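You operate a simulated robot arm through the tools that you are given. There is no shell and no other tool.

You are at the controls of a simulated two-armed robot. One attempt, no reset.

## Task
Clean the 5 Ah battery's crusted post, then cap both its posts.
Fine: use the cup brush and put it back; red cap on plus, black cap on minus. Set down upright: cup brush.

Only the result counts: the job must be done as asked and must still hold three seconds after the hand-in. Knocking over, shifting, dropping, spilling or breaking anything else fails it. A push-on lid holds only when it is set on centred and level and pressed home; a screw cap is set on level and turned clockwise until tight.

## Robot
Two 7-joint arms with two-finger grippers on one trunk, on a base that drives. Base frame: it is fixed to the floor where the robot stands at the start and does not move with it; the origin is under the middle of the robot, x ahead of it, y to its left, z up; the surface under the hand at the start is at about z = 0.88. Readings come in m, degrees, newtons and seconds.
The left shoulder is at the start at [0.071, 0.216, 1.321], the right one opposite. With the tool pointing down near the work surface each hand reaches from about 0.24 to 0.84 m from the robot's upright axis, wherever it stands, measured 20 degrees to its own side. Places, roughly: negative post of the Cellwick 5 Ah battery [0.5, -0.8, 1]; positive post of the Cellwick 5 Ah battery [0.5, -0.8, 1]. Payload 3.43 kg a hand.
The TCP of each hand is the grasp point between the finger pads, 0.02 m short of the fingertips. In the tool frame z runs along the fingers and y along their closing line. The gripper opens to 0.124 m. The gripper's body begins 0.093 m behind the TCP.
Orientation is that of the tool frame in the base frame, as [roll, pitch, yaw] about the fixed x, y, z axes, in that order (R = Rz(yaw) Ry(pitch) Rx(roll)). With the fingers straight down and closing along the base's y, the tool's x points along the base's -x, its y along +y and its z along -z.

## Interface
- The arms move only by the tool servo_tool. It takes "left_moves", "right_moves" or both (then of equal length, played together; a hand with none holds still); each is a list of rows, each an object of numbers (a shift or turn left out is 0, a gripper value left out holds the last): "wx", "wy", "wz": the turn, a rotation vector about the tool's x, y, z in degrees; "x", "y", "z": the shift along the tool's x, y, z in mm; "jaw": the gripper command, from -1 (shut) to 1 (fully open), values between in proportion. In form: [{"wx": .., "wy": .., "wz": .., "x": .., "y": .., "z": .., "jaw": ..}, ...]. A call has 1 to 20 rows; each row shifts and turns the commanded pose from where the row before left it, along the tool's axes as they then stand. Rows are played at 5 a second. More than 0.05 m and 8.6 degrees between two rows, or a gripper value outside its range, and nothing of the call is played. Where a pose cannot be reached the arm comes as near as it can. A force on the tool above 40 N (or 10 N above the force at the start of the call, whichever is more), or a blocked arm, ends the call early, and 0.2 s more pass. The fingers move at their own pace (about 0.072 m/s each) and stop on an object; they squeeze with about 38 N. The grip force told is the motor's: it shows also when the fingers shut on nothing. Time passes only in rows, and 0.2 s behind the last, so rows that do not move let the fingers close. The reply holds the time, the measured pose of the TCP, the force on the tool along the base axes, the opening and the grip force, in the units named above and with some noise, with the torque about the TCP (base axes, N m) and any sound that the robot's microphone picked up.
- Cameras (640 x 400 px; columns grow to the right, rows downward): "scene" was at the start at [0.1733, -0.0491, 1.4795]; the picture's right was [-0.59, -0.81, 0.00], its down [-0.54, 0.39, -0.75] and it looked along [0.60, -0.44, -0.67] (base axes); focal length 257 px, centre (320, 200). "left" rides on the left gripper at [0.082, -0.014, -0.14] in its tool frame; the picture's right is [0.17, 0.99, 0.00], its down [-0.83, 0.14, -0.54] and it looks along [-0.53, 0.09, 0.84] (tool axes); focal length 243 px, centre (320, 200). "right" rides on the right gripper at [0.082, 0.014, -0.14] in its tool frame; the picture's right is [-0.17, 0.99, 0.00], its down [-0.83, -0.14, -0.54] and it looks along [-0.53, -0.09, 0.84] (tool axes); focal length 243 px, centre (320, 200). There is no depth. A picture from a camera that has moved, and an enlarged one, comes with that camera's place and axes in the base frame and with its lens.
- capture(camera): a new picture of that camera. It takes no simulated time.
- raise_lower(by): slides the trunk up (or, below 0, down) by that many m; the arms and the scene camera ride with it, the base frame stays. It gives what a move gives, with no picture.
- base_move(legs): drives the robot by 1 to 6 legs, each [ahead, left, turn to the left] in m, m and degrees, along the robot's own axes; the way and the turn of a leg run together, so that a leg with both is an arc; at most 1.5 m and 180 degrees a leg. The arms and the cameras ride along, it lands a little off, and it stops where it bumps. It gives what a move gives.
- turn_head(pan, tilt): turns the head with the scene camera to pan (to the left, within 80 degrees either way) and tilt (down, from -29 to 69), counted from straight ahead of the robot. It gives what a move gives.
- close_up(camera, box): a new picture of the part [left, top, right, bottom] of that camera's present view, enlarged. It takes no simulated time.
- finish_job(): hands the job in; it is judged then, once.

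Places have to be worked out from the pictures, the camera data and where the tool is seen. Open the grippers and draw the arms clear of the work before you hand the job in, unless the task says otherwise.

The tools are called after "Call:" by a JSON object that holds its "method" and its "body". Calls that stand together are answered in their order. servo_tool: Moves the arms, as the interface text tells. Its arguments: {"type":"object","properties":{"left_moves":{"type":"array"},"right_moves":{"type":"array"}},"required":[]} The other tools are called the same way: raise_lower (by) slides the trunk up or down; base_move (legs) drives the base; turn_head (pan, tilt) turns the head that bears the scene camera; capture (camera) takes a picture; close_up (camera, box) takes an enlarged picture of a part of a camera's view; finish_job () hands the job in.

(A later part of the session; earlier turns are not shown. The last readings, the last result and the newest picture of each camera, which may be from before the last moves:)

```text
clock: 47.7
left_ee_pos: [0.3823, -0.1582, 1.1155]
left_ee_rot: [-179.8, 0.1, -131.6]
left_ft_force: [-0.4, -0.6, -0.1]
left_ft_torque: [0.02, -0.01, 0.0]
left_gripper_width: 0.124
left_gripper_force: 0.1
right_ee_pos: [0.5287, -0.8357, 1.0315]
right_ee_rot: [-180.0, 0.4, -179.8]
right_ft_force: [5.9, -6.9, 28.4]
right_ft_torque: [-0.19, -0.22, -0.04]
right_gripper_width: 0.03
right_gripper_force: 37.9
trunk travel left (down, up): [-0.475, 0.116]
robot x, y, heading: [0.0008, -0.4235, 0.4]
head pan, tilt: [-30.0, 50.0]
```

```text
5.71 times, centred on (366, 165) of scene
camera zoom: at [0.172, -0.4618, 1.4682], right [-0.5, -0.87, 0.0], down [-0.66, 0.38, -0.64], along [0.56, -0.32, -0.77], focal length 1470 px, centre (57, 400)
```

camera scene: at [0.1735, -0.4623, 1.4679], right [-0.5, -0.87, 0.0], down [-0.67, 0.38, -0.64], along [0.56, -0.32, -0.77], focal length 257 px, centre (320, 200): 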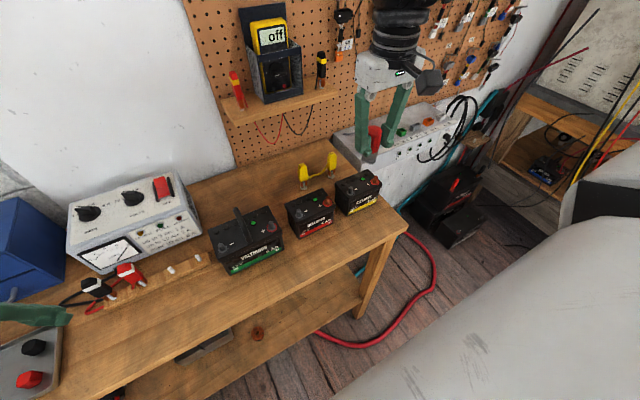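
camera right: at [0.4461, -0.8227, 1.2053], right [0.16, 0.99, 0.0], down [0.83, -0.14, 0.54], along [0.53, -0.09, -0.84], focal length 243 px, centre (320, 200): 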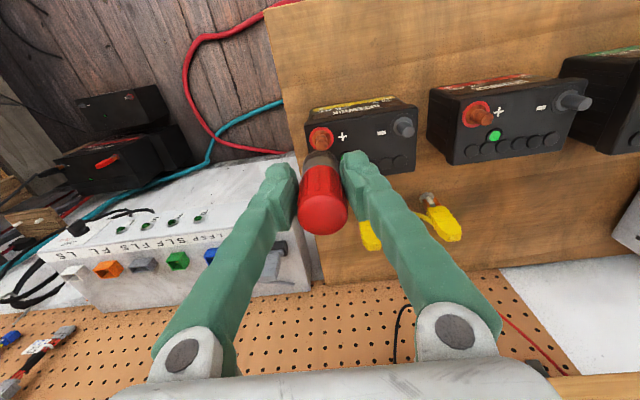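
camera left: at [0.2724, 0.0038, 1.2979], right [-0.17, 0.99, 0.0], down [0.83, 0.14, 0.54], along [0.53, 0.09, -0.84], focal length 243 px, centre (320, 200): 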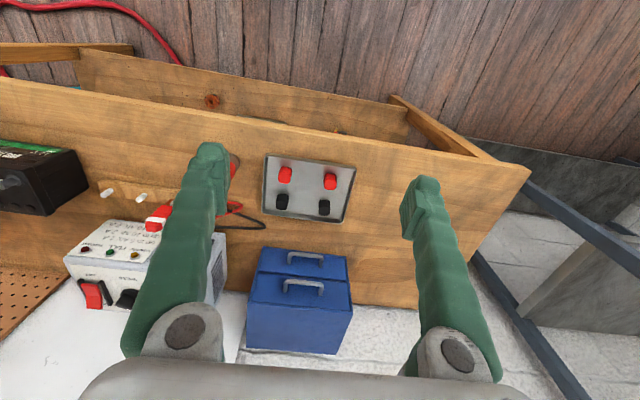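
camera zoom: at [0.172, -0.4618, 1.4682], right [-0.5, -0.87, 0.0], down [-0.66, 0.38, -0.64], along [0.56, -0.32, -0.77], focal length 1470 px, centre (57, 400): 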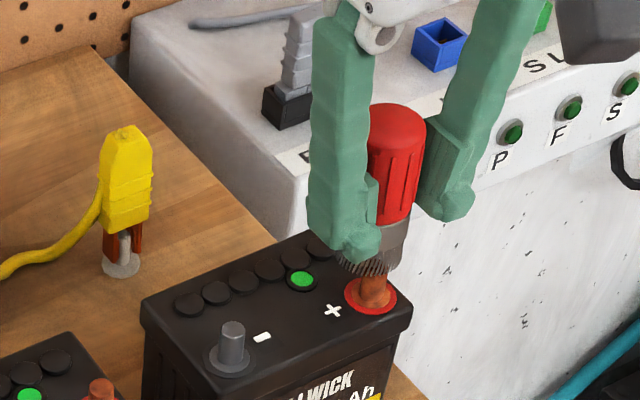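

At z=1.0315 there is 28 N upward with lateral push toward +x, −y, so the brush is slightly off-centre or simply seated on the post top. I lift a bit, shift 2 mm in +x and −y, and lower again gently.

Call:
{"method": "servo_tool", "body": {"right_moves": [{"z": -8}, {"x": -2, "y": -1.5}, {"z": 4}, {"z": 3}, {"z": 2}, {}]}}

Call:
{"method": "close_up", "body": {"camera": "scene", "box": [340, 145, 404, 185]}}

Call:
{"method": "close_up", "body": {"camera": "right", "box": [270, 120, 370, 200]}}

```text
clock: 49.1
left_ee_pos: [0.3825, -0.1586, 1.1159]
left_ee_rot: [-179.9, 0.2, -131.4]
left_ft_force: [0.4, 0.9, 0.2]
left_ft_torque: [-0.03, 0.0, -0.03]
left_gripper_width: 0.124
left_gripper_force: 0.1
right_ee_pos: [0.5304, -0.8367, 1.0301]
right_ee_rot: [180.0, 0.4, -179.7]
right_ft_force: [0.4, -4.5, 25.0]
right_ft_torque: [-0.09, -0.01, -0.01]
right_gripper_width: 0.0303
right_gripper_force: 37.5
trunk travel left (down, up): [-0.475, 0.116]
robot x, y, heading: [0.0038, -0.4263, 0.4]
head pan, tilt: [-30.0, 50.0]
```

```text
10.00 times, centred on (372, 165) of scene
camera zoom: at [0.1715, -0.4615, 1.4685], right [-0.5, -0.87, 0.0], down [-0.66, 0.38, -0.64], along [0.56, -0.32, -0.77], focal length 2573 px, centre (-200, 550)
```

zoom: 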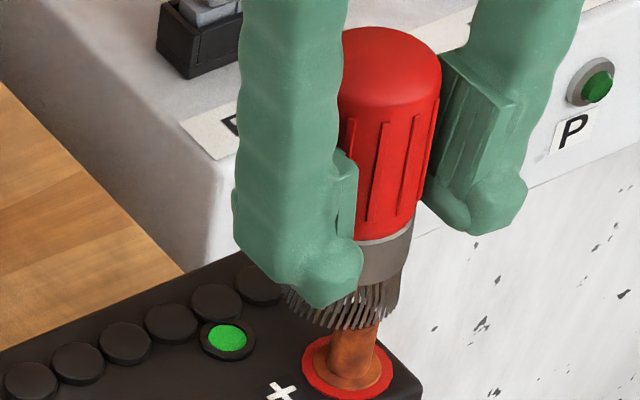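

```text
5.00 times, centred on (320, 160) of right
camera zoom: at [0.4474, -0.8222, 1.1693], right [0.16, 0.99, 0.0], down [0.83, -0.14, 0.54], along [0.54, -0.09, -0.84], focal length 1213 px, centre (320, 400)
```

zoom: 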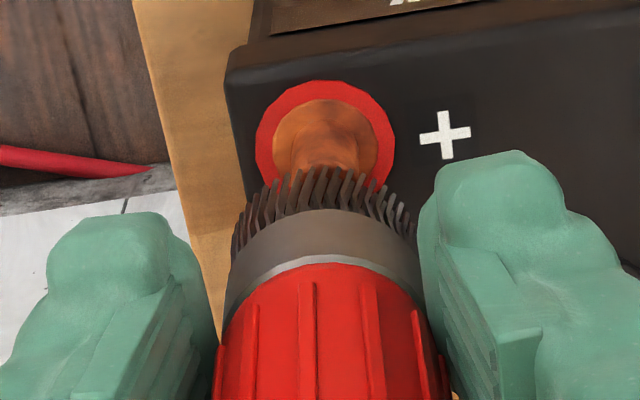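

The close views suggest the brush axis sits several mm further in +x than the TCP (gripped off-centre along the pads), so it's resting with its rim on the post. I lift 15 mm and re-measure.

Call:
{"method": "servo_tool", "body": {"right_moves": [{"z": -8}, {"z": -8}, {}]}}

Call:
{"method": "close_up", "body": {"camera": "scene", "box": [340, 145, 404, 185]}}

Call:
{"method": "close_up", "body": {"camera": "right", "box": [270, 120, 370, 200]}}

```text
clock: 49.9
left_ee_pos: [0.3849, -0.1599, 1.1139]
left_ee_rot: [-179.9, 0.1, -131.5]
left_ft_force: [-0.2, 0.3, 0.7]
left_ft_torque: [0.01, -0.02, 0.01]
left_gripper_width: 0.1241
left_gripper_force: 0.0
right_ee_pos: [0.53, -0.8373, 1.0449]
right_ee_rot: [179.9, -0.1, -179.7]
right_ft_force: [0.0, 0.8, -0.9]
right_ft_torque: [0.0, 0.0, 0.0]
right_gripper_width: 0.0304
right_gripper_force: 37.5
trunk travel left (down, up): [-0.475, 0.116]
robot x, y, heading: [-0.0003, -0.425, 0.4]
head pan, tilt: [-30.0, 50.0]
```

```text
10.00 times, centred on (372, 165) of scene
camera zoom: at [0.1738, -0.4625, 1.4678], right [-0.5, -0.87, 0.0], down [-0.67, 0.38, -0.64], along [0.56, -0.32, -0.77], focal length 2573 px, centre (-200, 550)
```

zoom: 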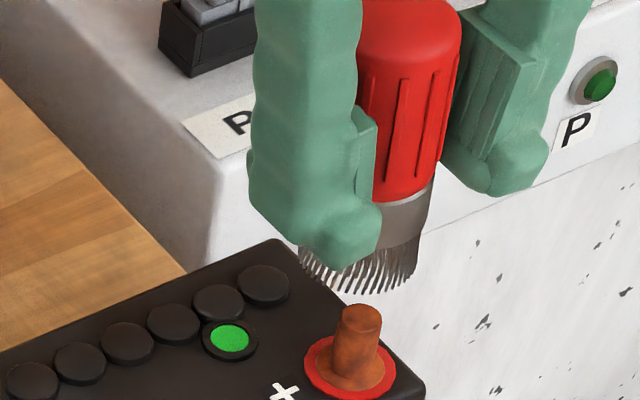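

```text
5.00 times, centred on (320, 160) of right
camera zoom: at [0.4474, -0.8235, 1.1834], right [0.16, 0.99, 0.0], down [0.83, -0.14, 0.54], along [0.53, -0.09, -0.84], focal length 1213 px, centre (320, 400)
```

zoom: 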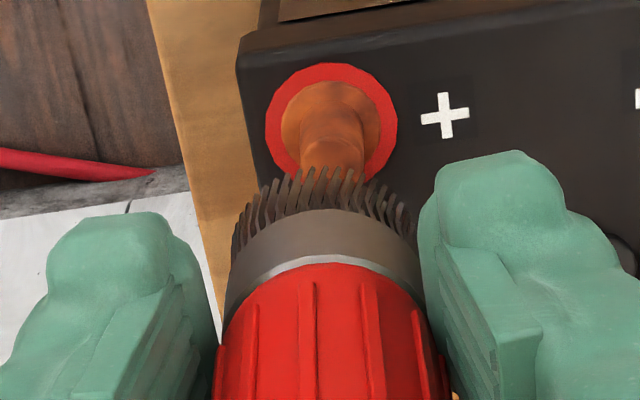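

Both cameras agree the brush axis is about 13 mm too far in +x and 4 mm too far in −y relative to the post. I shift and re-check before lowering.

Call:
{"method": "servo_tool", "body": {"right_moves": [{"x": 7, "y": 2}, {"x": 6, "y": 2}, {}]}}

Call:
{"method": "close_up", "body": {"camera": "scene", "box": [340, 145, 404, 185]}}

Call:
{"method": "close_up", "body": {"camera": "right", "box": [270, 120, 370, 200]}}

```text
clock: 50.7
left_ee_pos: [0.3849, -0.159, 1.1145]
left_ee_rot: [-179.8, 0.0, -131.5]
left_ft_force: [0.4, 0.4, -1.0]
left_ft_torque: [0.01, -0.03, -0.01]
left_gripper_width: 0.124
left_gripper_force: 0.1
right_ee_pos: [0.5169, -0.8335, 1.0441]
right_ee_rot: [179.9, 0.0, -179.7]
right_ft_force: [0.7, -0.1, -1.0]
right_ft_torque: [-0.03, -0.03, -0.03]
right_gripper_width: 0.0304
right_gripper_force: 38.0
trunk travel left (down, up): [-0.475, 0.116]
robot x, y, heading: [0.0044, -0.4276, 0.4]
head pan, tilt: [-30.0, 50.0]
```

```text
10.00 times, centred on (372, 165) of scene
camera zoom: at [0.1737, -0.4625, 1.4679], right [-0.5, -0.87, 0.0], down [-0.67, 0.38, -0.64], along [0.56, -0.32, -0.77], focal length 2573 px, centre (-200, 550)
```

zoom: 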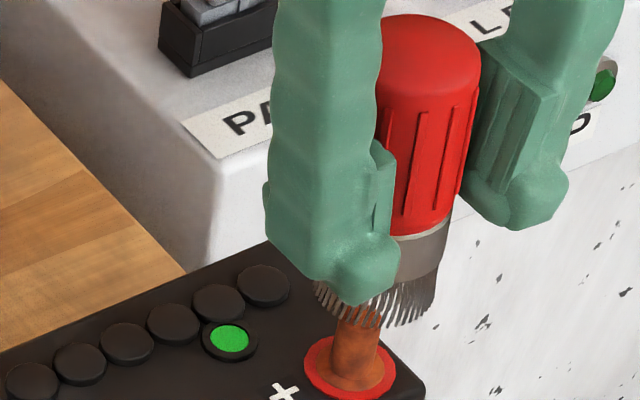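

```text
5.00 times, centred on (320, 160) of right
camera zoom: at [0.435, -0.8194, 1.1838], right [0.16, 0.99, 0.0], down [0.83, -0.14, 0.54], along [0.53, -0.09, -0.84], focal length 1213 px, centre (320, 400)
```

zoom: 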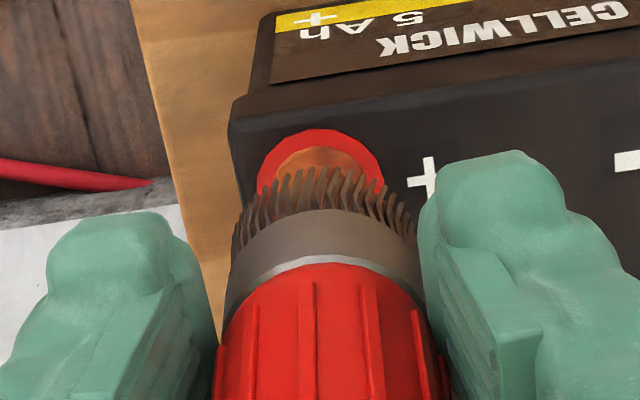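

Now within about 1–2 mm. Small nudge (−1 mm x, +1 mm y) and lower over the post, monitoring force.

Call:
{"method": "servo_tool", "body": {"right_moves": [{"x": 1, "y": 1}, {"z": 6}, {"z": 5}, {"z": 4}, {"z": 3}, {}]}}

Call:
{"method": "close_up", "body": {"camera": "scene", "box": [340, 145, 404, 185]}}

```text
clock: 52.1
left_ee_pos: [0.3821, -0.1584, 1.1147]
left_ee_rot: [-179.7, 0.1, -131.5]
left_ft_force: [0.1, 0.2, -0.1]
left_ft_torque: [0.0, 0.0, -0.04]
left_gripper_width: 0.124
left_gripper_force: 0.0
right_ee_pos: [0.5155, -0.8304, 1.029]
right_ee_rot: [-180.0, 0.3, -179.7]
right_ft_force: [-0.9, -2.4, 31.5]
right_ft_torque: [-0.15, -0.45, -0.05]
right_gripper_width: 0.0303
right_gripper_force: 38.1
trunk travel left (down, up): [-0.475, 0.116]
robot x, y, heading: [0.0034, -0.4245, 0.3]
head pan, tilt: [-30.0, 50.0]
```

```text
10.00 times, centred on (372, 165) of scene
camera zoom: at [0.1708, -0.4608, 1.4685], right [-0.5, -0.87, 0.0], down [-0.66, 0.38, -0.64], along [0.56, -0.32, -0.76], focal length 2573 px, centre (-200, 550)
```

zoom: 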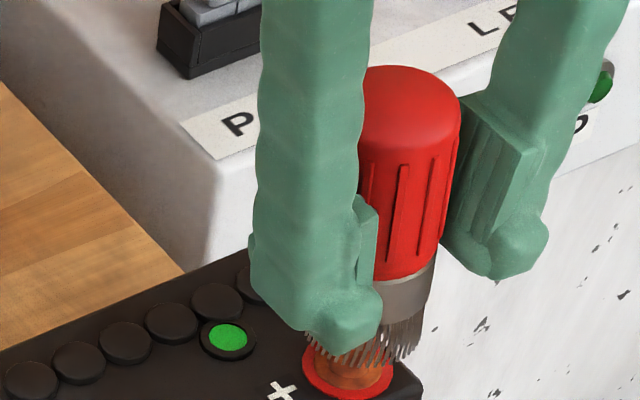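

The brush now sits centred on the crusted post with ~30 N. I ease off 1 mm and twist it back and forth about its own axis (compensating the ~10 mm offset from the TCP).

Call:
{"method": "servo_tool", "body": {"right_moves": [{"z": -1}, {"wz": 8, "y": 1.4}, {"wz": 8, "y": 1.4}, {"wz": 8, "y": 1.4}, {"wz": 8, "y": 1.4}, {"wz": -8, "y": -1.4}, {"wz": -8, "y": -1.4}, {"wz": -8, "y": -1.4}, {"wz": -8, "y": -1.4}, {"wz": -8, "y": -1.4}, {"wz": -8, "y": -1.4}, {"wz": -8, "y": -1.4}, {"wz": -8, "y": -1.4}, {"wz": 8, "y": 1.4}, {"wz": 8, "y": 1.4}, {"wz": 8, "y": 1.4}, {"wz": 8, "y": 1.4}, {}]}}

Call:
{"method": "close_up", "body": {"camera": "scene", "box": [340, 145, 404, 185]}}

```text
clock: 55.9
left_ee_pos: [0.3849, -0.1598, 1.1136]
left_ee_rot: [180.0, 0.0, -131.5]
left_ft_force: [0.1, -0.7, 0.4]
left_ft_torque: [0.0, 0.01, 0.03]
left_gripper_width: 0.1239
left_gripper_force: 0.1
right_ee_pos: [0.5305, -0.8245, 1.0299]
right_ee_rot: [-180.0, 0.1, -179.9]
right_ft_force: [0.4, -0.4, -1.0]
right_ft_torque: [-0.01, 0.03, 0.01]
right_gripper_width: 0.0296
right_gripper_force: 37.7
right hand out of reach, approached as far as the arm can: row 5
trunk travel left (down, up): [-0.475, 0.116]
robot x, y, heading: [-0.0017, -0.4238, 0.1]
head pan, tilt: [-30.0, 50.0]
```

```text
10.00 times, centred on (372, 165) of scene
camera zoom: at [0.1735, -0.4624, 1.4679], right [-0.5, -0.87, 0.0], down [-0.67, 0.38, -0.64], along [0.56, -0.32, -0.77], focal length 2573 px, centre (-200, 550)
```

zoom: 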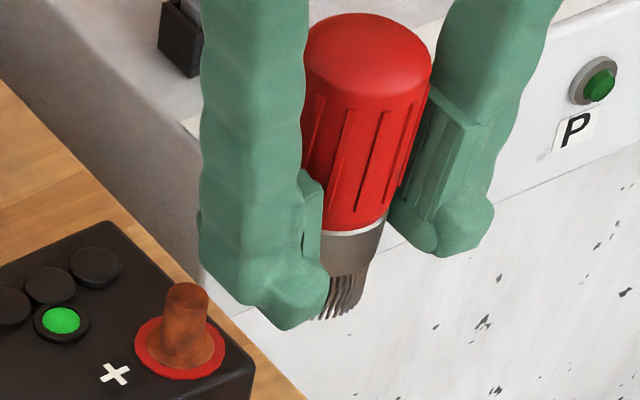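

The battery looks displaced in this view. I take full pictures to understand what happened before any further motion.

Call:
{"method": "capture", "body": {"camera": "scene"}}

Call:
{"method": "capture", "body": {"camera": "right"}}

```text
taken
camera scene: at [0.1735, -0.4624, 1.4679], right [-0.5, -0.87, 0.0], down [-0.67, 0.38, -0.64], along [0.56, -0.32, -0.77], focal length 257 px, centre (320, 200)
```

scene: 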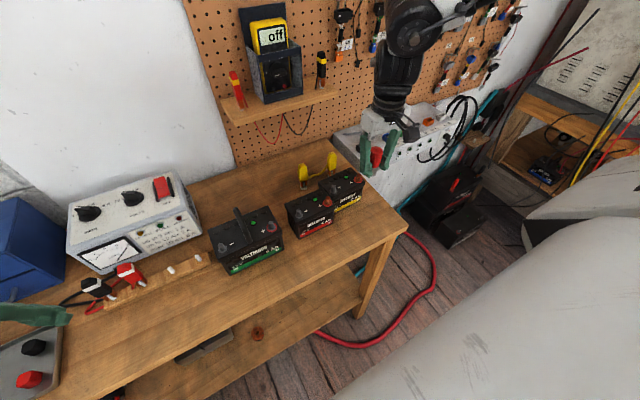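

```text
taken
camera right: at [0.4472, -0.8101, 1.1688], right [0.16, 0.99, 0.0], down [0.83, -0.14, 0.54], along [0.53, -0.09, -0.84], focal length 243 px, centre (320, 200)
```

right: 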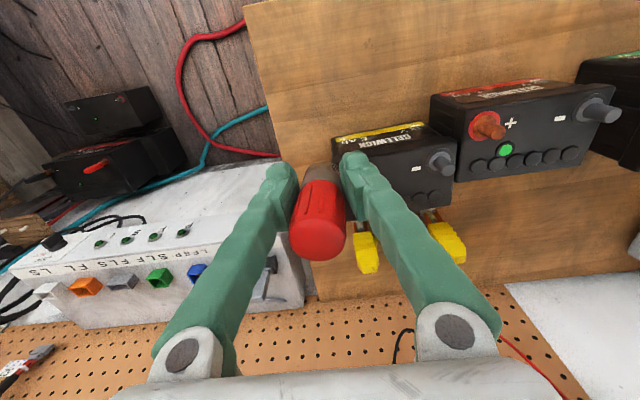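

The battery was pushed ~4 cm toward the 4 Ah one during the unreachable row (it's still upright). I lift straight up and inspect the brush, battery and neighbours.

Call:
{"method": "servo_tool", "body": {"right_moves": [{"z": -25}, {"z": -35}, {"z": -35}, {"x": -20, "y": -20}, {"x": -20, "y": -10}, {}]}}

Call:
{"method": "close_up", "body": {"camera": "scene", "box": [280, 120, 440, 220]}}

Call:
{"method": "close_up", "body": {"camera": "right", "box": [260, 60, 500, 210]}}

```text
clock: 57.3
left_ee_pos: [0.3834, -0.1597, 1.1163]
left_ee_rot: [-179.9, 0.1, -131.4]
left_ft_force: [0.2, 0.0, 0.0]
left_ft_torque: [0.04, -0.05, 0.04]
left_gripper_width: 0.1238
left_gripper_force: 0.1
right_ee_pos: [0.5693, -0.8552, 1.1266]
right_ee_rot: [180.0, 0.1, -179.8]
right_ft_force: [0.2, -0.4, -1.4]
right_ft_torque: [0.04, -0.03, 0.02]
right_gripper_width: 0.0292
right_gripper_force: 37.9
trunk travel left (down, up): [-0.475, 0.116]
robot x, y, heading: [0.0014, -0.4264, 0.4]
head pan, tilt: [-30.0, 50.0]
```

```text
4.00 times, centred on (360, 170) of scene
camera zoom: at [0.1726, -0.4621, 1.468], right [-0.5, -0.87, 0.0], down [-0.67, 0.38, -0.64], along [0.56, -0.32, -0.77], focal length 1029 px, centre (160, 320)
```

zoom: 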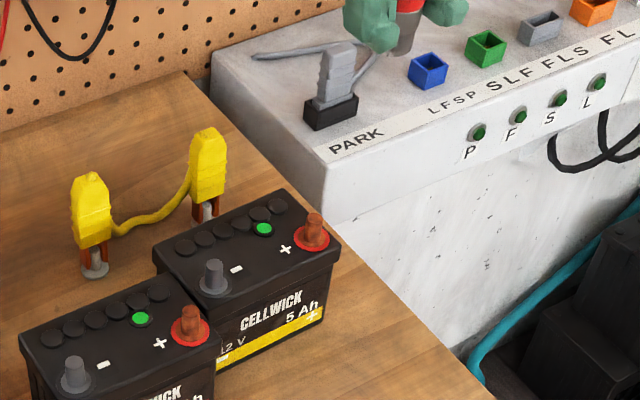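

```text
2.67 times, centred on (380, 135) of right
camera zoom: at [0.4865, -0.8415, 1.2659], right [0.16, 0.99, 0.0], down [0.83, -0.13, 0.54], along [0.53, -0.09, -0.84], focal length 647 px, centre (160, 373)
```

zoom: 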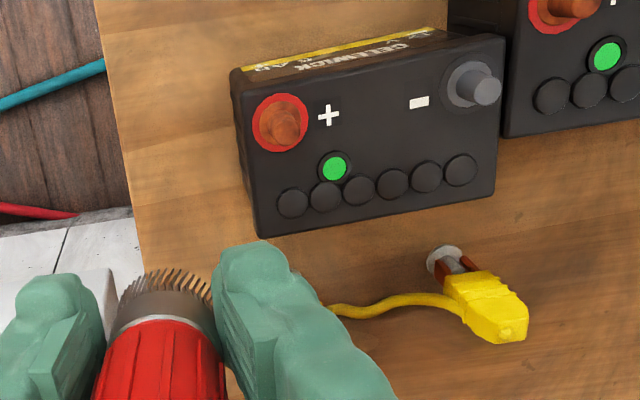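

The 4 Ah battery and the clips are unmoved; the 5 Ah one slid about (+30, +37) mm but stays upright and aligned. I zoom in on its plus post and on the brush in the hand.

Call:
{"method": "close_up", "body": {"camera": "scene", "box": [315, 162, 371, 202]}}

Call:
{"method": "turn_head", "body": {"pan": -40, "tilt": 40}}

Call:
{"method": "capture", "body": {"camera": "scene"}}

Call:
{"method": "close_up", "body": {"camera": "right", "box": [270, 120, 370, 200]}}

```text
10.00 times, centred on (343, 182) of scene
camera zoom: at [0.1726, -0.4621, 1.468], right [-0.5, -0.87, 0.0], down [-0.67, 0.38, -0.64], along [0.56, -0.32, -0.77], focal length 2573 px, centre (90, 380)
```

zoom: 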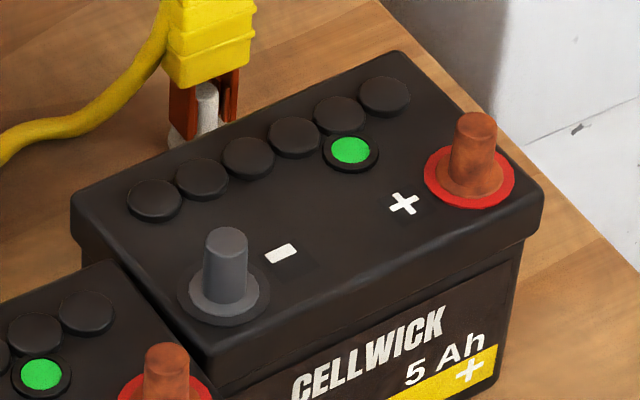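

```text
clock: 58.0
left_ee_pos: [0.3856, -0.159, 1.1147]
left_ee_rot: [-179.9, 0.1, -131.5]
left_ft_force: [-1.1, 0.7, 0.5]
left_ft_torque: [0.01, 0.0, -0.02]
left_gripper_width: 0.1239
left_gripper_force: 0.0
right_ee_pos: [0.569, -0.8551, 1.1262]
right_ee_rot: [179.9, 0.0, -179.7]
right_ft_force: [-0.1, -0.4, -1.0]
right_ft_torque: [0.01, 0.02, 0.03]
right_gripper_width: 0.0294
right_gripper_force: 38.3
trunk travel left (down, up): [-0.475, 0.116]
robot x, y, heading: [0.0009, -0.4269, 0.4]
head pan, tilt: [-40.0, 40.0]
```

```text
taken
camera scene: at [0.1719, -0.4786, 1.4821], right [-0.64, -0.77, 0.0], down [-0.5, 0.41, -0.77], along [0.59, -0.49, -0.64], focal length 257 px, centre (320, 200)
```

scene: 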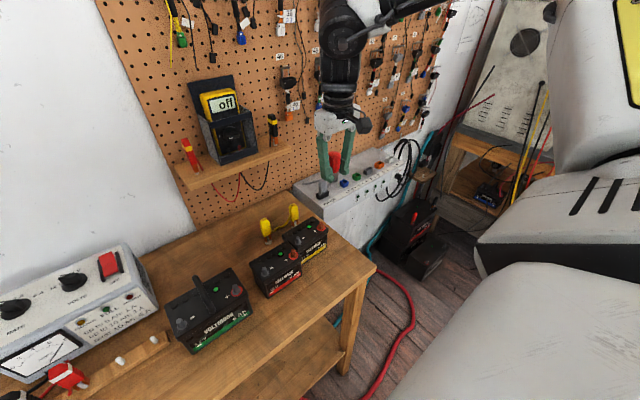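

```text
5.00 times, centred on (320, 160) of right
camera zoom: at [0.487, -0.8418, 1.2654], right [0.16, 0.99, 0.0], down [0.83, -0.14, 0.54], along [0.53, -0.09, -0.84], focal length 1213 px, centre (320, 400)
```

zoom: 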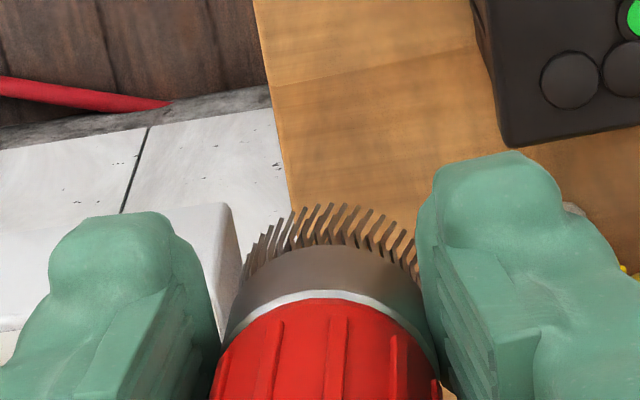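

The brush has slipped in the grip; I zoom on it from the scene camera.

Call:
{"method": "close_up", "body": {"camera": "scene", "box": [295, 110, 375, 210]}}

Call:
{"method": "capture", "body": {"camera": "right"}}

```text
4.00 times, centred on (335, 160) of scene
camera zoom: at [0.1719, -0.4786, 1.4821], right [-0.64, -0.77, 0.0], down [-0.5, 0.41, -0.77], along [0.59, -0.49, -0.64], focal length 1029 px, centre (260, 360)
```

zoom: 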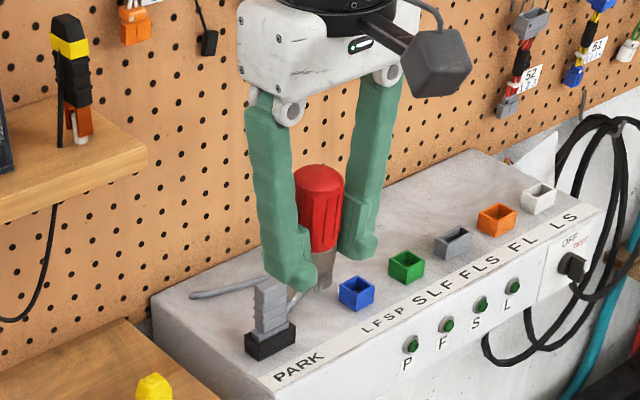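

```text
taken
camera right: at [0.487, -0.8418, 1.2654], right [0.16, 0.99, 0.0], down [0.83, -0.14, 0.54], along [0.53, -0.09, -0.84], focal length 243 px, centre (320, 200)
```

right: 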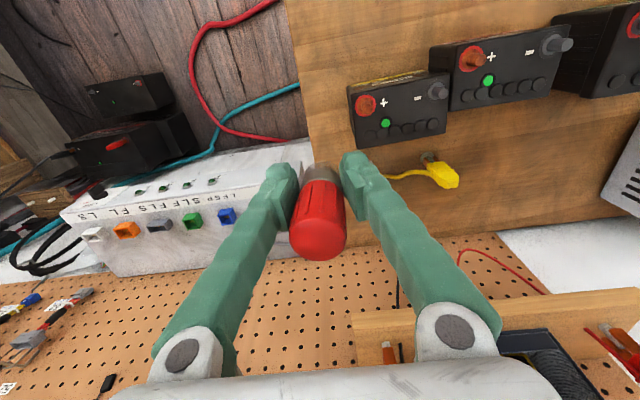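

The brush now sits ~15 mm forward of the pad centre, near the pad edge. I'll set it down upright on the free table area in front of the batteries (brush centre ≈[0.475, −0.80]) and regrasp it centred.

Call:
{"method": "servo_tool", "body": {"right_moves": [{"x": 35, "y": 15}, {"x": 37, "y": 20}, {"x": 37, "y": 20}, {"z": 40}, {"z": 40}, {"z": 40}, {"z": 30}, {"z": 20}, {}]}}

Call:
{"method": "turn_head", "body": {"pan": -35, "tilt": 50}}

Call:
{"method": "capture", "body": {"camera": "scene"}}

Call:
{"method": "capture", "body": {"camera": "right"}}

```text
clock: 60.0
left_ee_pos: [0.3835, -0.1588, 1.1147]
left_ee_rot: [-179.9, 0.0, -131.5]
left_ft_force: [-0.4, 0.5, 0.2]
left_ft_torque: [0.03, -0.02, 0.0]
left_gripper_width: 0.1242
left_gripper_force: 0.0
right_ee_pos: [0.4608, -0.7988, 0.954]
right_ee_rot: [179.9, 0.0, -179.8]
right_ft_force: [0.5, 0.6, -1.4]
right_ft_torque: [0.01, 0.05, -0.05]
right_gripper_width: 0.0296
right_gripper_force: 37.7
trunk travel left (down, up): [-0.475, 0.116]
robot x, y, heading: [-0.0011, -0.4266, 0.3]
head pan, tilt: [-40.0, 40.0]
```

```text
clock: 60.7
left_ee_pos: [0.3846, -0.1596, 1.1136]
left_ee_rot: [-179.8, 0.1, -131.5]
left_ft_force: [-0.4, -0.2, -0.4]
left_ft_torque: [-0.04, -0.02, 0.02]
left_gripper_width: 0.1241
left_gripper_force: 0.0
right_ee_pos: [0.4607, -0.7991, 0.954]
right_ee_rot: [-180.0, 0.0, -179.7]
right_ft_force: [1.1, 0.3, 0.3]
right_ft_torque: [-0.02, 0.01, 0.01]
right_gripper_width: 0.0296
right_gripper_force: 37.8
trunk travel left (down, up): [-0.475, 0.116]
robot x, y, heading: [0.0001, -0.4263, 0.3]
head pan, tilt: [-35.0, 50.0]
```

```text
taken
camera scene: at [0.1699, -0.4682, 1.468], right [-0.57, -0.82, 0.0], down [-0.63, 0.44, -0.64], along [0.53, -0.37, -0.77], focal length 257 px, centre (320, 200)
```

scene: 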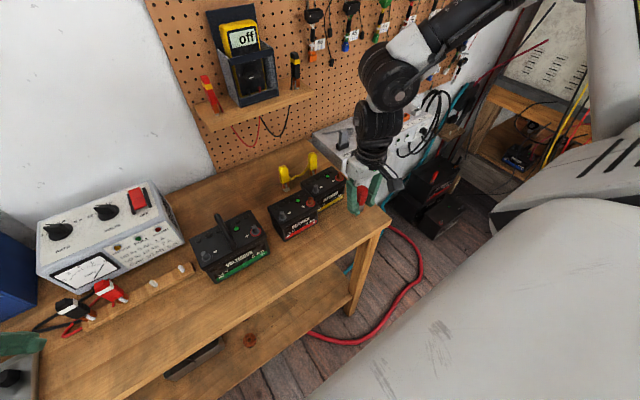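

```text
taken
camera right: at [0.3789, -0.7858, 1.0936], right [0.16, 0.99, 0.0], down [0.83, -0.14, 0.54], along [0.53, -0.09, -0.84], focal length 243 px, centre (320, 200)
```

right: 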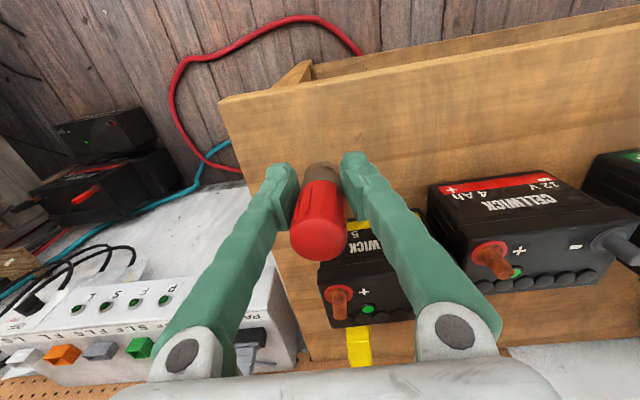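

I zoom on the brush above the table to check tilt and height before setting down.

Call:
{"method": "close_up", "body": {"camera": "scene", "box": [310, 150, 406, 230]}}

Call:
{"method": "close_up", "body": {"camera": "right", "box": [250, 130, 400, 270]}}

```text
5.00 times, centred on (358, 190) of scene
camera zoom: at [0.1699, -0.4682, 1.468], right [-0.57, -0.82, 0.0], down [-0.63, 0.44, -0.64], along [0.53, -0.37, -0.77], focal length 1286 px, centre (130, 250)
```

zoom: 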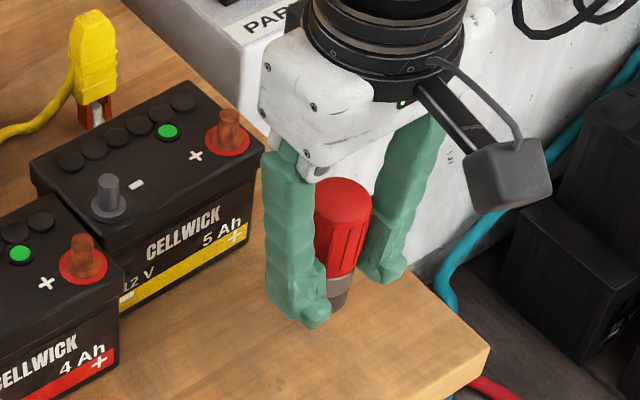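

```text
2.86 times, centred on (325, 200) of right
camera zoom: at [0.3789, -0.7858, 1.0936], right [0.16, 0.99, 0.0], down [0.83, -0.14, 0.54], along [0.53, -0.09, -0.84], focal length 693 px, centre (306, 200)
```

zoom: 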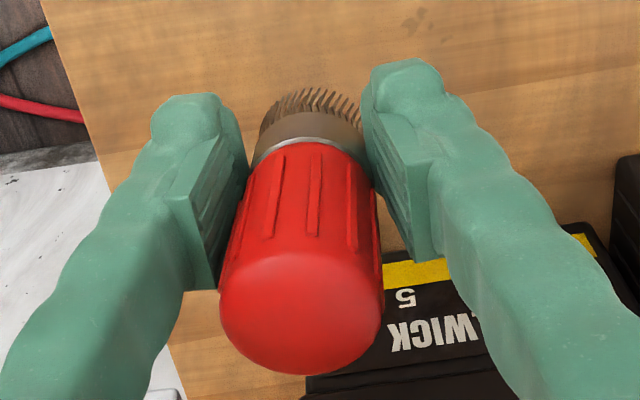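

The brush is nearly upright, bottom about 10–18 mm above the table. I lower slowly until touch.

Call:
{"method": "servo_tool", "body": {"right_moves": [{"z": 5}, {"z": 4}, {"z": 2}, {}]}}

```text
clock: 61.7
left_ee_pos: [0.3851, -0.1594, 1.1137]
left_ee_rot: [-179.9, 0.2, -131.5]
left_ft_force: [-0.3, 0.0, 0.1]
left_ft_torque: [0.02, 0.02, 0.01]
left_gripper_width: 0.1241
left_gripper_force: 0.0
right_ee_pos: [0.4604, -0.7989, 0.9435]
right_ee_rot: [-180.0, 0.0, -179.7]
right_ft_force: [0.4, -0.4, -1.5]
right_ft_torque: [0.0, 0.02, 0.02]
right_gripper_width: 0.0296
right_gripper_force: 37.5
trunk travel left (down, up): [-0.475, 0.116]
robot x, y, heading: [-0.0028, -0.4217, 0.0]
head pan, tilt: [-35.0, 50.0]
```

No contact yet at TCP z=0.9435. I continue in 2 mm steps.

Call:
{"method": "servo_tool", "body": {"right_moves": [{"z": 3}, {"z": 2}, {"z": 1}, {}]}}

Call:
{"method": "close_up", "body": {"camera": "right", "box": [250, 130, 400, 270]}}

```text
clock: 62.7
left_ee_pos: [0.3832, -0.1588, 1.1141]
left_ee_rot: [-179.9, 0.1, -131.4]
left_ft_force: [0.3, -0.3, 0.6]
left_ft_torque: [-0.03, 0.01, -0.02]
left_gripper_width: 0.1238
left_gripper_force: 0.1
right_ee_pos: [0.46, -0.7989, 0.9371]
right_ee_rot: [180.0, 0.0, -179.8]
right_ft_force: [-0.3, -0.3, -0.8]
right_ft_torque: [-0.01, -0.01, 0.02]
right_gripper_width: 0.0295
right_gripper_force: 37.5
trunk travel left (down, up): [-0.475, 0.116]
robot x, y, heading: [-0.0014, -0.4283, 0.2]
head pan, tilt: [-35.0, 50.0]
```

```text
2.86 times, centred on (325, 200) of right
camera zoom: at [0.3775, -0.7855, 1.077], right [0.16, 0.99, 0.0], down [0.83, -0.14, 0.54], along [0.53, -0.09, -0.84], focal length 693 px, centre (306, 200)
```

zoom: 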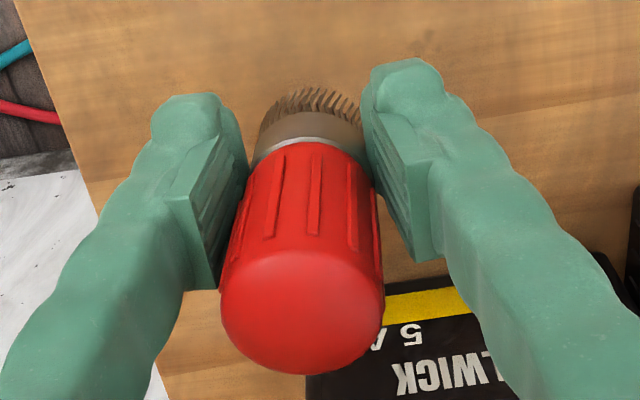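

Still no contact; the brush was pushed up a little in the grip. Continue down a few mm.

Call:
{"method": "servo_tool", "body": {"right_moves": [{"z": 2}, {"z": 1}, {"z": 1}, {}]}}

```text
clock: 63.7
left_ee_pos: [0.3831, -0.1591, 1.1138]
left_ee_rot: [-179.9, 0.2, -131.5]
left_ft_force: [-1.1, 0.7, -0.9]
left_ft_torque: [-0.01, 0.0, 0.02]
left_gripper_width: 0.1243
left_gripper_force: 0.1
right_ee_pos: [0.4601, -0.7985, 0.9338]
right_ee_rot: [179.9, 0.1, -179.7]
right_ft_force: [0.1, 0.0, -1.0]
right_ft_torque: [0.0, 0.03, 0.0]
right_gripper_width: 0.0297
right_gripper_force: 37.7
trunk travel left (down, up): [-0.475, 0.116]
robot x, y, heading: [0.0022, -0.4228, 0.4]
head pan, tilt: [-35.0, 50.0]
```

Call:
{"method": "servo_tool", "body": {"right_moves": [{"z": 1.5}, {"z": 1}, {"z": 1}, {}]}}

Call:
{"method": "close_up", "body": {"camera": "scene", "box": [330, 170, 410, 230]}}

```text
clock: 64.7
left_ee_pos: [0.385, -0.1598, 1.1142]
left_ee_rot: [-179.9, 0.1, -131.6]
left_ft_force: [0.1, 0.7, 0.0]
left_ft_torque: [0.01, 0.01, 0.02]
left_gripper_width: 0.1242
left_gripper_force: 0.2
right_ee_pos: [0.4603, -0.7979, 0.9303]
right_ee_rot: [180.0, 0.0, -179.7]
right_ft_force: [-0.1, -0.4, -1.9]
right_ft_torque: [0.05, -0.01, 0.0]
right_gripper_width: 0.0295
right_gripper_force: 37.1
trunk travel left (down, up): [-0.475, 0.116]
robot x, y, heading: [-0.0038, -0.4237, 0.2]
head pan, tilt: [-35.0, 50.0]
```

```text
6.67 times, centred on (370, 200) of scene
camera zoom: at [0.1699, -0.4681, 1.4679], right [-0.57, -0.82, 0.0], down [-0.63, 0.44, -0.64], along [0.53, -0.37, -0.77], focal length 1715 px, centre (-13, 200)
```

zoom: 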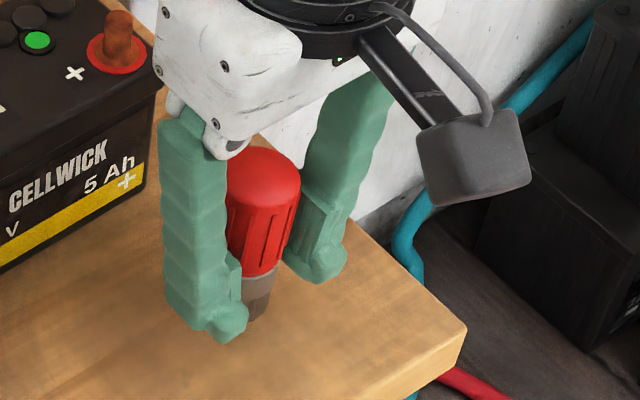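

Still no touch. Continue carefully downward.

Call:
{"method": "servo_tool", "body": {"right_moves": [{"z": 1.5}, {"z": 1.5}, {"z": 1}, {}]}}

```text
clock: 65.7
left_ee_pos: [0.3839, -0.1602, 1.1143]
left_ee_rot: [-179.9, 0.1, -131.5]
left_ft_force: [-0.9, 0.5, -0.5]
left_ft_torque: [0.02, -0.02, -0.04]
left_gripper_width: 0.124
left_gripper_force: 0.1
right_ee_pos: [0.4604, -0.7975, 0.9266]
right_ee_rot: [180.0, 0.0, -179.7]
right_ft_force: [0.8, 0.9, -0.5]
right_ft_torque: [-0.02, 0.01, -0.03]
right_gripper_width: 0.0296
right_gripper_force: 38.1
trunk travel left (down, up): [-0.475, 0.116]
robot x, y, heading: [0.0018, -0.4267, 0.3]
head pan, tilt: [-35.0, 50.0]
```

Call:
{"method": "servo_tool", "body": {"right_moves": [{"z": 1.5}, {"z": 1.5}, {"z": 1}, {}]}}

Call:
{"method": "close_up", "body": {"camera": "right", "box": [250, 120, 400, 260]}}

```text
clock: 66.7
left_ee_pos: [0.3852, -0.1588, 1.1128]
left_ee_rot: [-179.8, 0.1, -131.5]
left_ft_force: [0.3, 0.5, -0.3]
left_ft_torque: [0.0, 0.01, -0.04]
left_gripper_width: 0.1242
left_gripper_force: 0.0
right_ee_pos: [0.4607, -0.7987, 0.9214]
right_ee_rot: [180.0, -0.1, -179.7]
right_ft_force: [0.4, 0.1, -1.7]
right_ft_torque: [0.01, 0.0, 0.01]
right_gripper_width: 0.0294
right_gripper_force: 38.1
trunk travel left (down, up): [-0.475, 0.116]
robot x, y, heading: [-0.003, -0.4266, 0.3]
head pan, tilt: [-35.0, 50.0]
```

```text
2.86 times, centred on (325, 190) of right
camera zoom: at [0.3778, -0.7848, 1.0617], right [0.16, 0.99, 0.0], down [0.83, -0.14, 0.54], along [0.53, -0.09, -0.84], focal length 693 px, centre (306, 229)
```

zoom: 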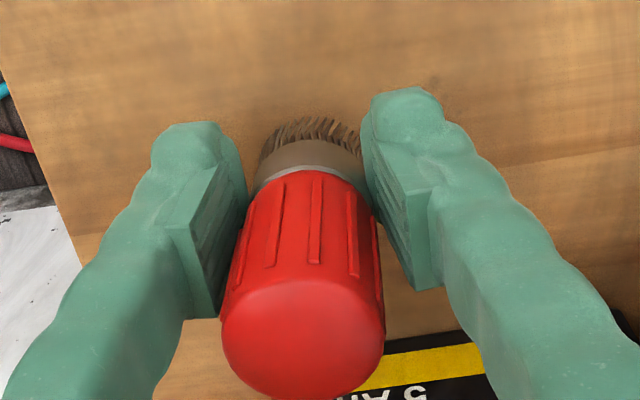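

Call:
{"method": "servo_tool", "body": {"right_moves": [{"z": 1.5}, {"z": 1}, {"z": 1}, {}]}}

Call:
{"method": "close_up", "body": {"camera": "scene", "box": [330, 170, 410, 230]}}

```text
clock: 67.7
left_ee_pos: [0.3841, -0.1591, 1.1146]
left_ee_rot: [-179.9, 0.2, -131.6]
left_ft_force: [0.4, -0.9, 0.1]
left_ft_torque: [-0.01, -0.01, 0.02]
left_gripper_width: 0.124
left_gripper_force: 0.1
right_ee_pos: [0.4602, -0.7972, 0.9195]
right_ee_rot: [-180.0, 0.0, -179.7]
right_ft_force: [-0.6, -0.4, 0.1]
right_ft_torque: [0.0, 0.02, -0.02]
right_gripper_width: 0.0298
right_gripper_force: 38.3
trunk travel left (down, up): [-0.475, 0.116]
robot x, y, heading: [0.0007, -0.4264, 0.1]
head pan, tilt: [-35.0, 50.0]
```

```text
6.67 times, centred on (370, 200) of scene
camera zoom: at [0.1699, -0.4681, 1.4679], right [-0.57, -0.82, 0.0], down [-0.63, 0.44, -0.64], along [0.53, -0.37, -0.77], focal length 1715 px, centre (-13, 200)
```

zoom: 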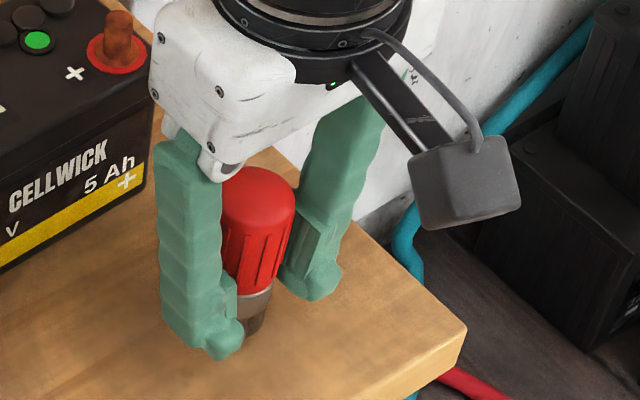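

The views suggest the brush slid up in the grip, with its bottom now almost at the table. Continue a few more mm.

Call:
{"method": "servo_tool", "body": {"right_moves": [{"z": 1}, {"z": 1}, {"z": 1}, {}]}}

```text
clock: 68.7
left_ee_pos: [0.3839, -0.1592, 1.1146]
left_ee_rot: [-179.9, 0.2, -131.5]
left_ft_force: [0.5, -0.1, 0.1]
left_ft_torque: [-0.03, -0.01, -0.06]
left_gripper_width: 0.124
left_gripper_force: 0.1
right_ee_pos: [0.4602, -0.7999, 0.9162]
right_ee_rot: [180.0, 0.0, -179.7]
right_ft_force: [-0.6, 0.2, 2.2]
right_ft_torque: [-0.07, 0.03, -0.03]
right_gripper_width: 0.0295
right_gripper_force: 38.1
trunk travel left (down, up): [-0.475, 0.116]
robot x, y, heading: [0.0032, -0.4261, 0.1]
head pan, tilt: [-35.0, 50.0]
```

Contact (2.2 N) at TCP z=0.916. One more mm, then open slowly to let the brush stand.

Call:
{"method": "servo_tool", "body": {"right_moves": [{"z": 1}, {"jaw": -0.4}, {"jaw": -0.2}, {"jaw": 0.15}, {}, {}]}}

Call:
{"method": "close_up", "body": {"camera": "scene", "box": [330, 170, 410, 230]}}

Call:
{"method": "close_up", "body": {"camera": "right", "box": [250, 120, 400, 260]}}

```text
clock: 70.1
left_ee_pos: [0.3839, -0.1595, 1.1138]
left_ee_rot: [-179.9, 0.1, -131.5]
left_ft_force: [-0.1, -0.4, 0.4]
left_ft_torque: [-0.03, 0.03, 0.0]
left_gripper_width: 0.1239
left_gripper_force: 0.1
right_ee_pos: [0.4597, -0.7978, 0.9149]
right_ee_rot: [-180.0, 0.0, -179.7]
right_ft_force: [0.3, 0.4, -0.4]
right_ft_torque: [0.0, -0.01, 0.01]
right_gripper_width: 0.0715
right_gripper_force: 0.2
trunk travel left (down, up): [-0.475, 0.116]
robot x, y, heading: [0.0014, -0.425, 0.6]
head pan, tilt: [-35.0, 50.0]
```

```text
6.67 times, centred on (370, 200) of scene
camera zoom: at [0.1697, -0.468, 1.4679], right [-0.57, -0.82, 0.0], down [-0.63, 0.44, -0.64], along [0.53, -0.37, -0.77], focal length 1715 px, centre (-13, 200)
```

zoom: 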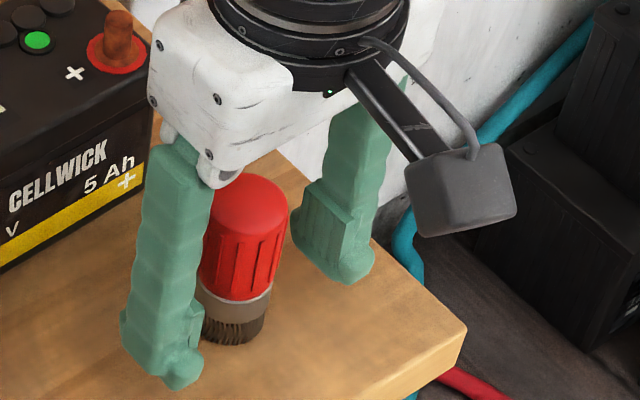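

```text
2.86 times, centred on (325, 190) of right
camera zoom: at [0.3779, -0.7843, 1.0547], right [0.16, 0.99, 0.0], down [0.83, -0.14, 0.54], along [0.53, -0.09, -0.84], focal length 693 px, centre (306, 229)
```

zoom: 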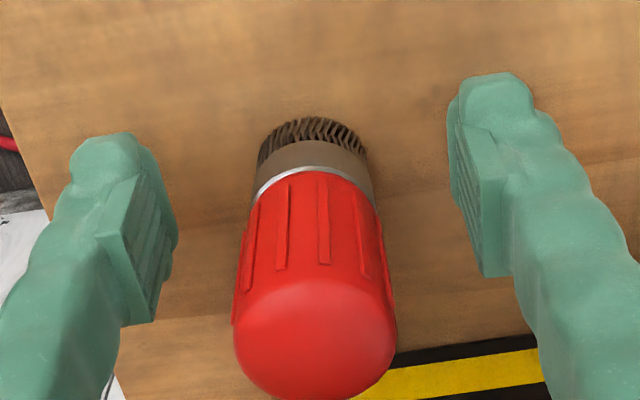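

The brush stands upright at about [0.467, −0.797]. Before cleaning I want the 5 Ah battery back at its original place, away from the 4 Ah one, so I regrasp the brush centred and park it aside at about [0.45, −0.69].

Call:
{"method": "servo_tool", "body": {"right_moves": [{"x": -7, "z": -9}, {"jaw": -1}, {}, {}, {"z": -15}, {"z": -20}, {"z": -25}, {}]}}

Call:
{"method": "close_up", "body": {"camera": "right", "box": [250, 120, 400, 260]}}

```text
clock: 71.9
left_ee_pos: [0.3843, -0.161, 1.1148]
left_ee_rot: [-179.9, 0.1, -131.5]
left_ft_force: [1.2, 0.4, 0.5]
left_ft_torque: [0.01, 0.04, -0.01]
left_gripper_width: 0.1238
left_gripper_force: 0.0
right_ee_pos: [0.4655, -0.8006, 0.9835]
right_ee_rot: [179.9, -0.1, -179.6]
right_ft_force: [0.2, 0.4, -0.1]
right_ft_torque: [-0.02, 0.02, 0.0]
right_gripper_width: 0.0297
right_gripper_force: 38.5
trunk travel left (down, up): [-0.475, 0.116]
robot x, y, heading: [0.0017, -0.4253, 0.5]
head pan, tilt: [-35.0, 50.0]
```

```text
2.86 times, centred on (325, 190) of right
camera zoom: at [0.3838, -0.7866, 1.1233], right [0.16, 0.99, 0.0], down [0.83, -0.14, 0.54], along [0.53, -0.09, -0.84], focal length 693 px, centre (306, 229)
```

zoom: 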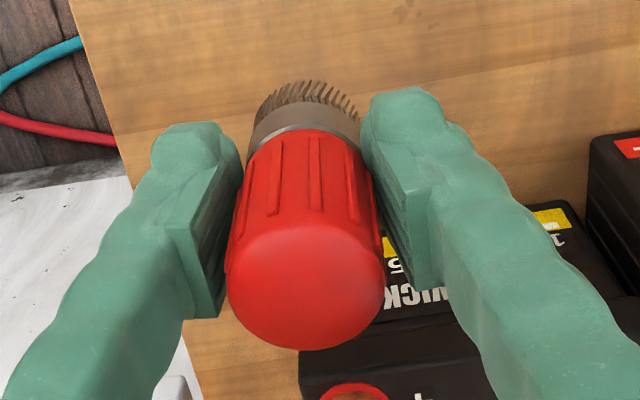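

Regrasped centred. I carry the brush to the parking spot and lower it (contact expected at TCP z≈0.924).

Call:
{"method": "servo_tool", "body": {"right_moves": [{"x": 8, "y": 37}, {"x": 7, "y": 37}, {"y": 36}, {"z": 30}, {"z": 15}, {"z": 9}, {"z": 2}, {}]}}

Call:
{"method": "capture", "body": {"camera": "right"}}

```text
clock: 73.7
left_ee_pos: [0.3831, -0.1594, 1.1142]
left_ee_rot: [-179.9, 0.2, -131.5]
left_ft_force: [0.6, 0.6, 0.1]
left_ft_torque: [0.0, -0.02, 0.0]
left_gripper_width: 0.124
left_gripper_force: 0.1
right_ee_pos: [0.4573, -0.6939, 0.925]
right_ee_rot: [-179.9, 0.0, -179.6]
right_ft_force: [-0.4, -0.1, -0.8]
right_ft_torque: [0.02, 0.02, 0.01]
right_gripper_width: 0.0293
right_gripper_force: 38.2
right hand out of reach, approached as far as the arm can: row 3
trunk travel left (down, up): [-0.475, 0.116]
robot x, y, heading: [0.001, -0.4298, 0.2]
head pan, tilt: [-35.0, 50.0]
```

```text
taken
camera right: at [0.3749, -0.6798, 1.0652], right [0.16, 0.99, 0.0], down [0.83, -0.14, 0.54], along [0.53, -0.09, -0.84], focal length 243 px, centre (320, 200)
```

right: 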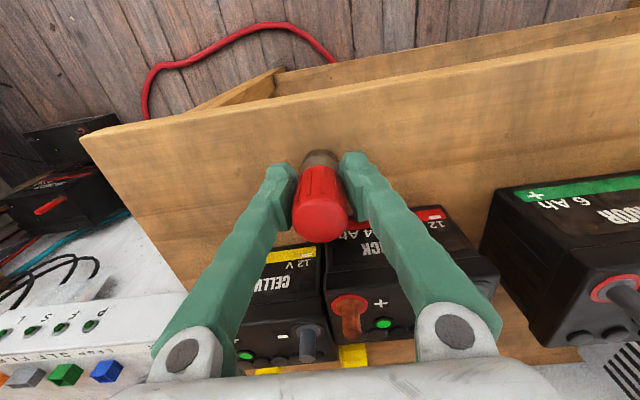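

I lower the last mm until contact, then release the brush and rise.

Call:
{"method": "servo_tool", "body": {"right_moves": [{"z": 1}, {"z": 1}, {}]}}

```text
clock: 74.5
left_ee_pos: [0.3834, -0.1591, 1.1144]
left_ee_rot: [-180.0, 0.1, -131.5]
left_ft_force: [-0.5, 0.0, -0.9]
left_ft_torque: [0.04, 0.0, 0.06]
left_gripper_width: 0.124
left_gripper_force: 0.1
right_ee_pos: [0.457, -0.6932, 0.9243]
right_ee_rot: [180.0, 0.0, -179.7]
right_ft_force: [-0.3, -0.2, -1.3]
right_ft_torque: [-0.02, 0.04, -0.02]
right_gripper_width: 0.0295
right_gripper_force: 37.8
trunk travel left (down, up): [-0.475, 0.116]
robot x, y, heading: [0.0013, -0.4248, 0.3]
head pan, tilt: [-35.0, 50.0]
```

Call:
{"method": "servo_tool", "body": {"right_moves": [{"z": 1}, {"z": 1}, {}]}}

```text
clock: 75.3
left_ee_pos: [0.3834, -0.1591, 1.1146]
left_ee_rot: [-179.8, 0.1, -131.6]
left_ft_force: [0.4, -0.2, 0.1]
left_ft_torque: [-0.02, 0.01, -0.03]
left_gripper_width: 0.1244
left_gripper_force: 0.1
right_ee_pos: [0.458, -0.6933, 0.9244]
right_ee_rot: [-179.9, 0.2, -179.8]
right_ft_force: [-0.8, -4.0, 24.6]
right_ft_torque: [-0.14, 0.27, 0.03]
right_gripper_width: 0.0297
right_gripper_force: 38.4
trunk travel left (down, up): [-0.475, 0.116]
robot x, y, heading: [0.001, -0.4256, 0.2]
head pan, tilt: [-35.0, 50.0]
```

Contact is firm (24.6 N for ~2 mm, so stiffness ≈12 N/mm). I back off 2 mm, release, and rise.

Call:
{"method": "servo_tool", "body": {"right_moves": [{"z": -1.5}, {"jaw": -0.4}, {"jaw": -0.2}, {"jaw": 0.2}, {}, {}]}}

Call:
{"method": "close_up", "body": {"camera": "right", "box": [220, 90, 440, 260]}}

Call:
{"method": "close_up", "body": {"camera": "scene", "box": [250, 150, 410, 250]}}

```text
clock: 76.7
left_ee_pos: [0.3834, -0.1593, 1.1141]
left_ee_rot: [-179.9, 0.1, -131.4]
left_ft_force: [-0.4, -0.2, 0.4]
left_ft_torque: [0.03, -0.03, -0.01]
left_gripper_width: 0.1239
left_gripper_force: 0.0
right_ee_pos: [0.4565, -0.694, 0.9242]
right_ee_rot: [179.9, 0.0, -179.7]
right_ft_force: [-0.1, 0.5, -0.5]
right_ft_torque: [-0.01, -0.02, 0.01]
right_gripper_width: 0.0745
right_gripper_force: 0.0
trunk travel left (down, up): [-0.475, 0.116]
robot x, y, heading: [-0.0015, -0.4253, 0.6]
head pan, tilt: [-35.0, 50.0]
```

```text
2.35 times, centred on (330, 175) of right
camera zoom: at [0.3752, -0.6804, 1.063], right [0.16, 0.99, 0.0], down [0.83, -0.14, 0.54], along [0.53, -0.09, -0.84], focal length 571 px, centre (296, 259)
```

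zoom: 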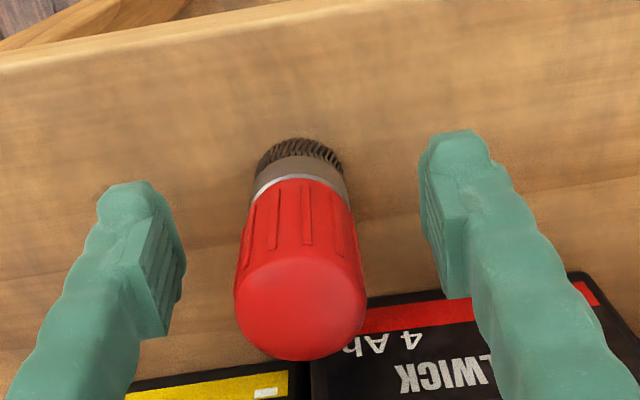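

```text
4.00 times, centred on (330, 200) of scene
camera zoom: at [0.1698, -0.468, 1.4679], right [-0.57, -0.82, 0.0], down [-0.63, 0.44, -0.64], along [0.53, -0.37, -0.77], focal length 1029 px, centre (280, 200)
```

zoom: 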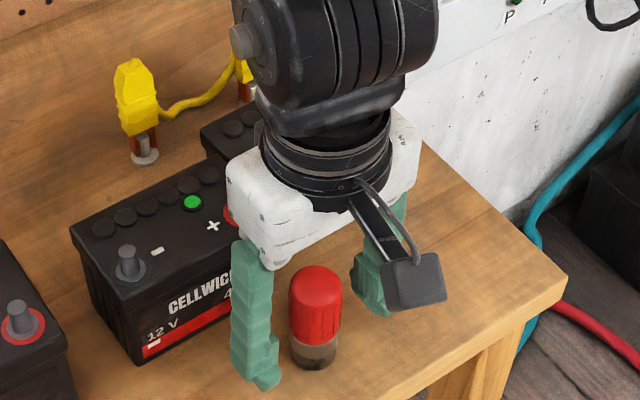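

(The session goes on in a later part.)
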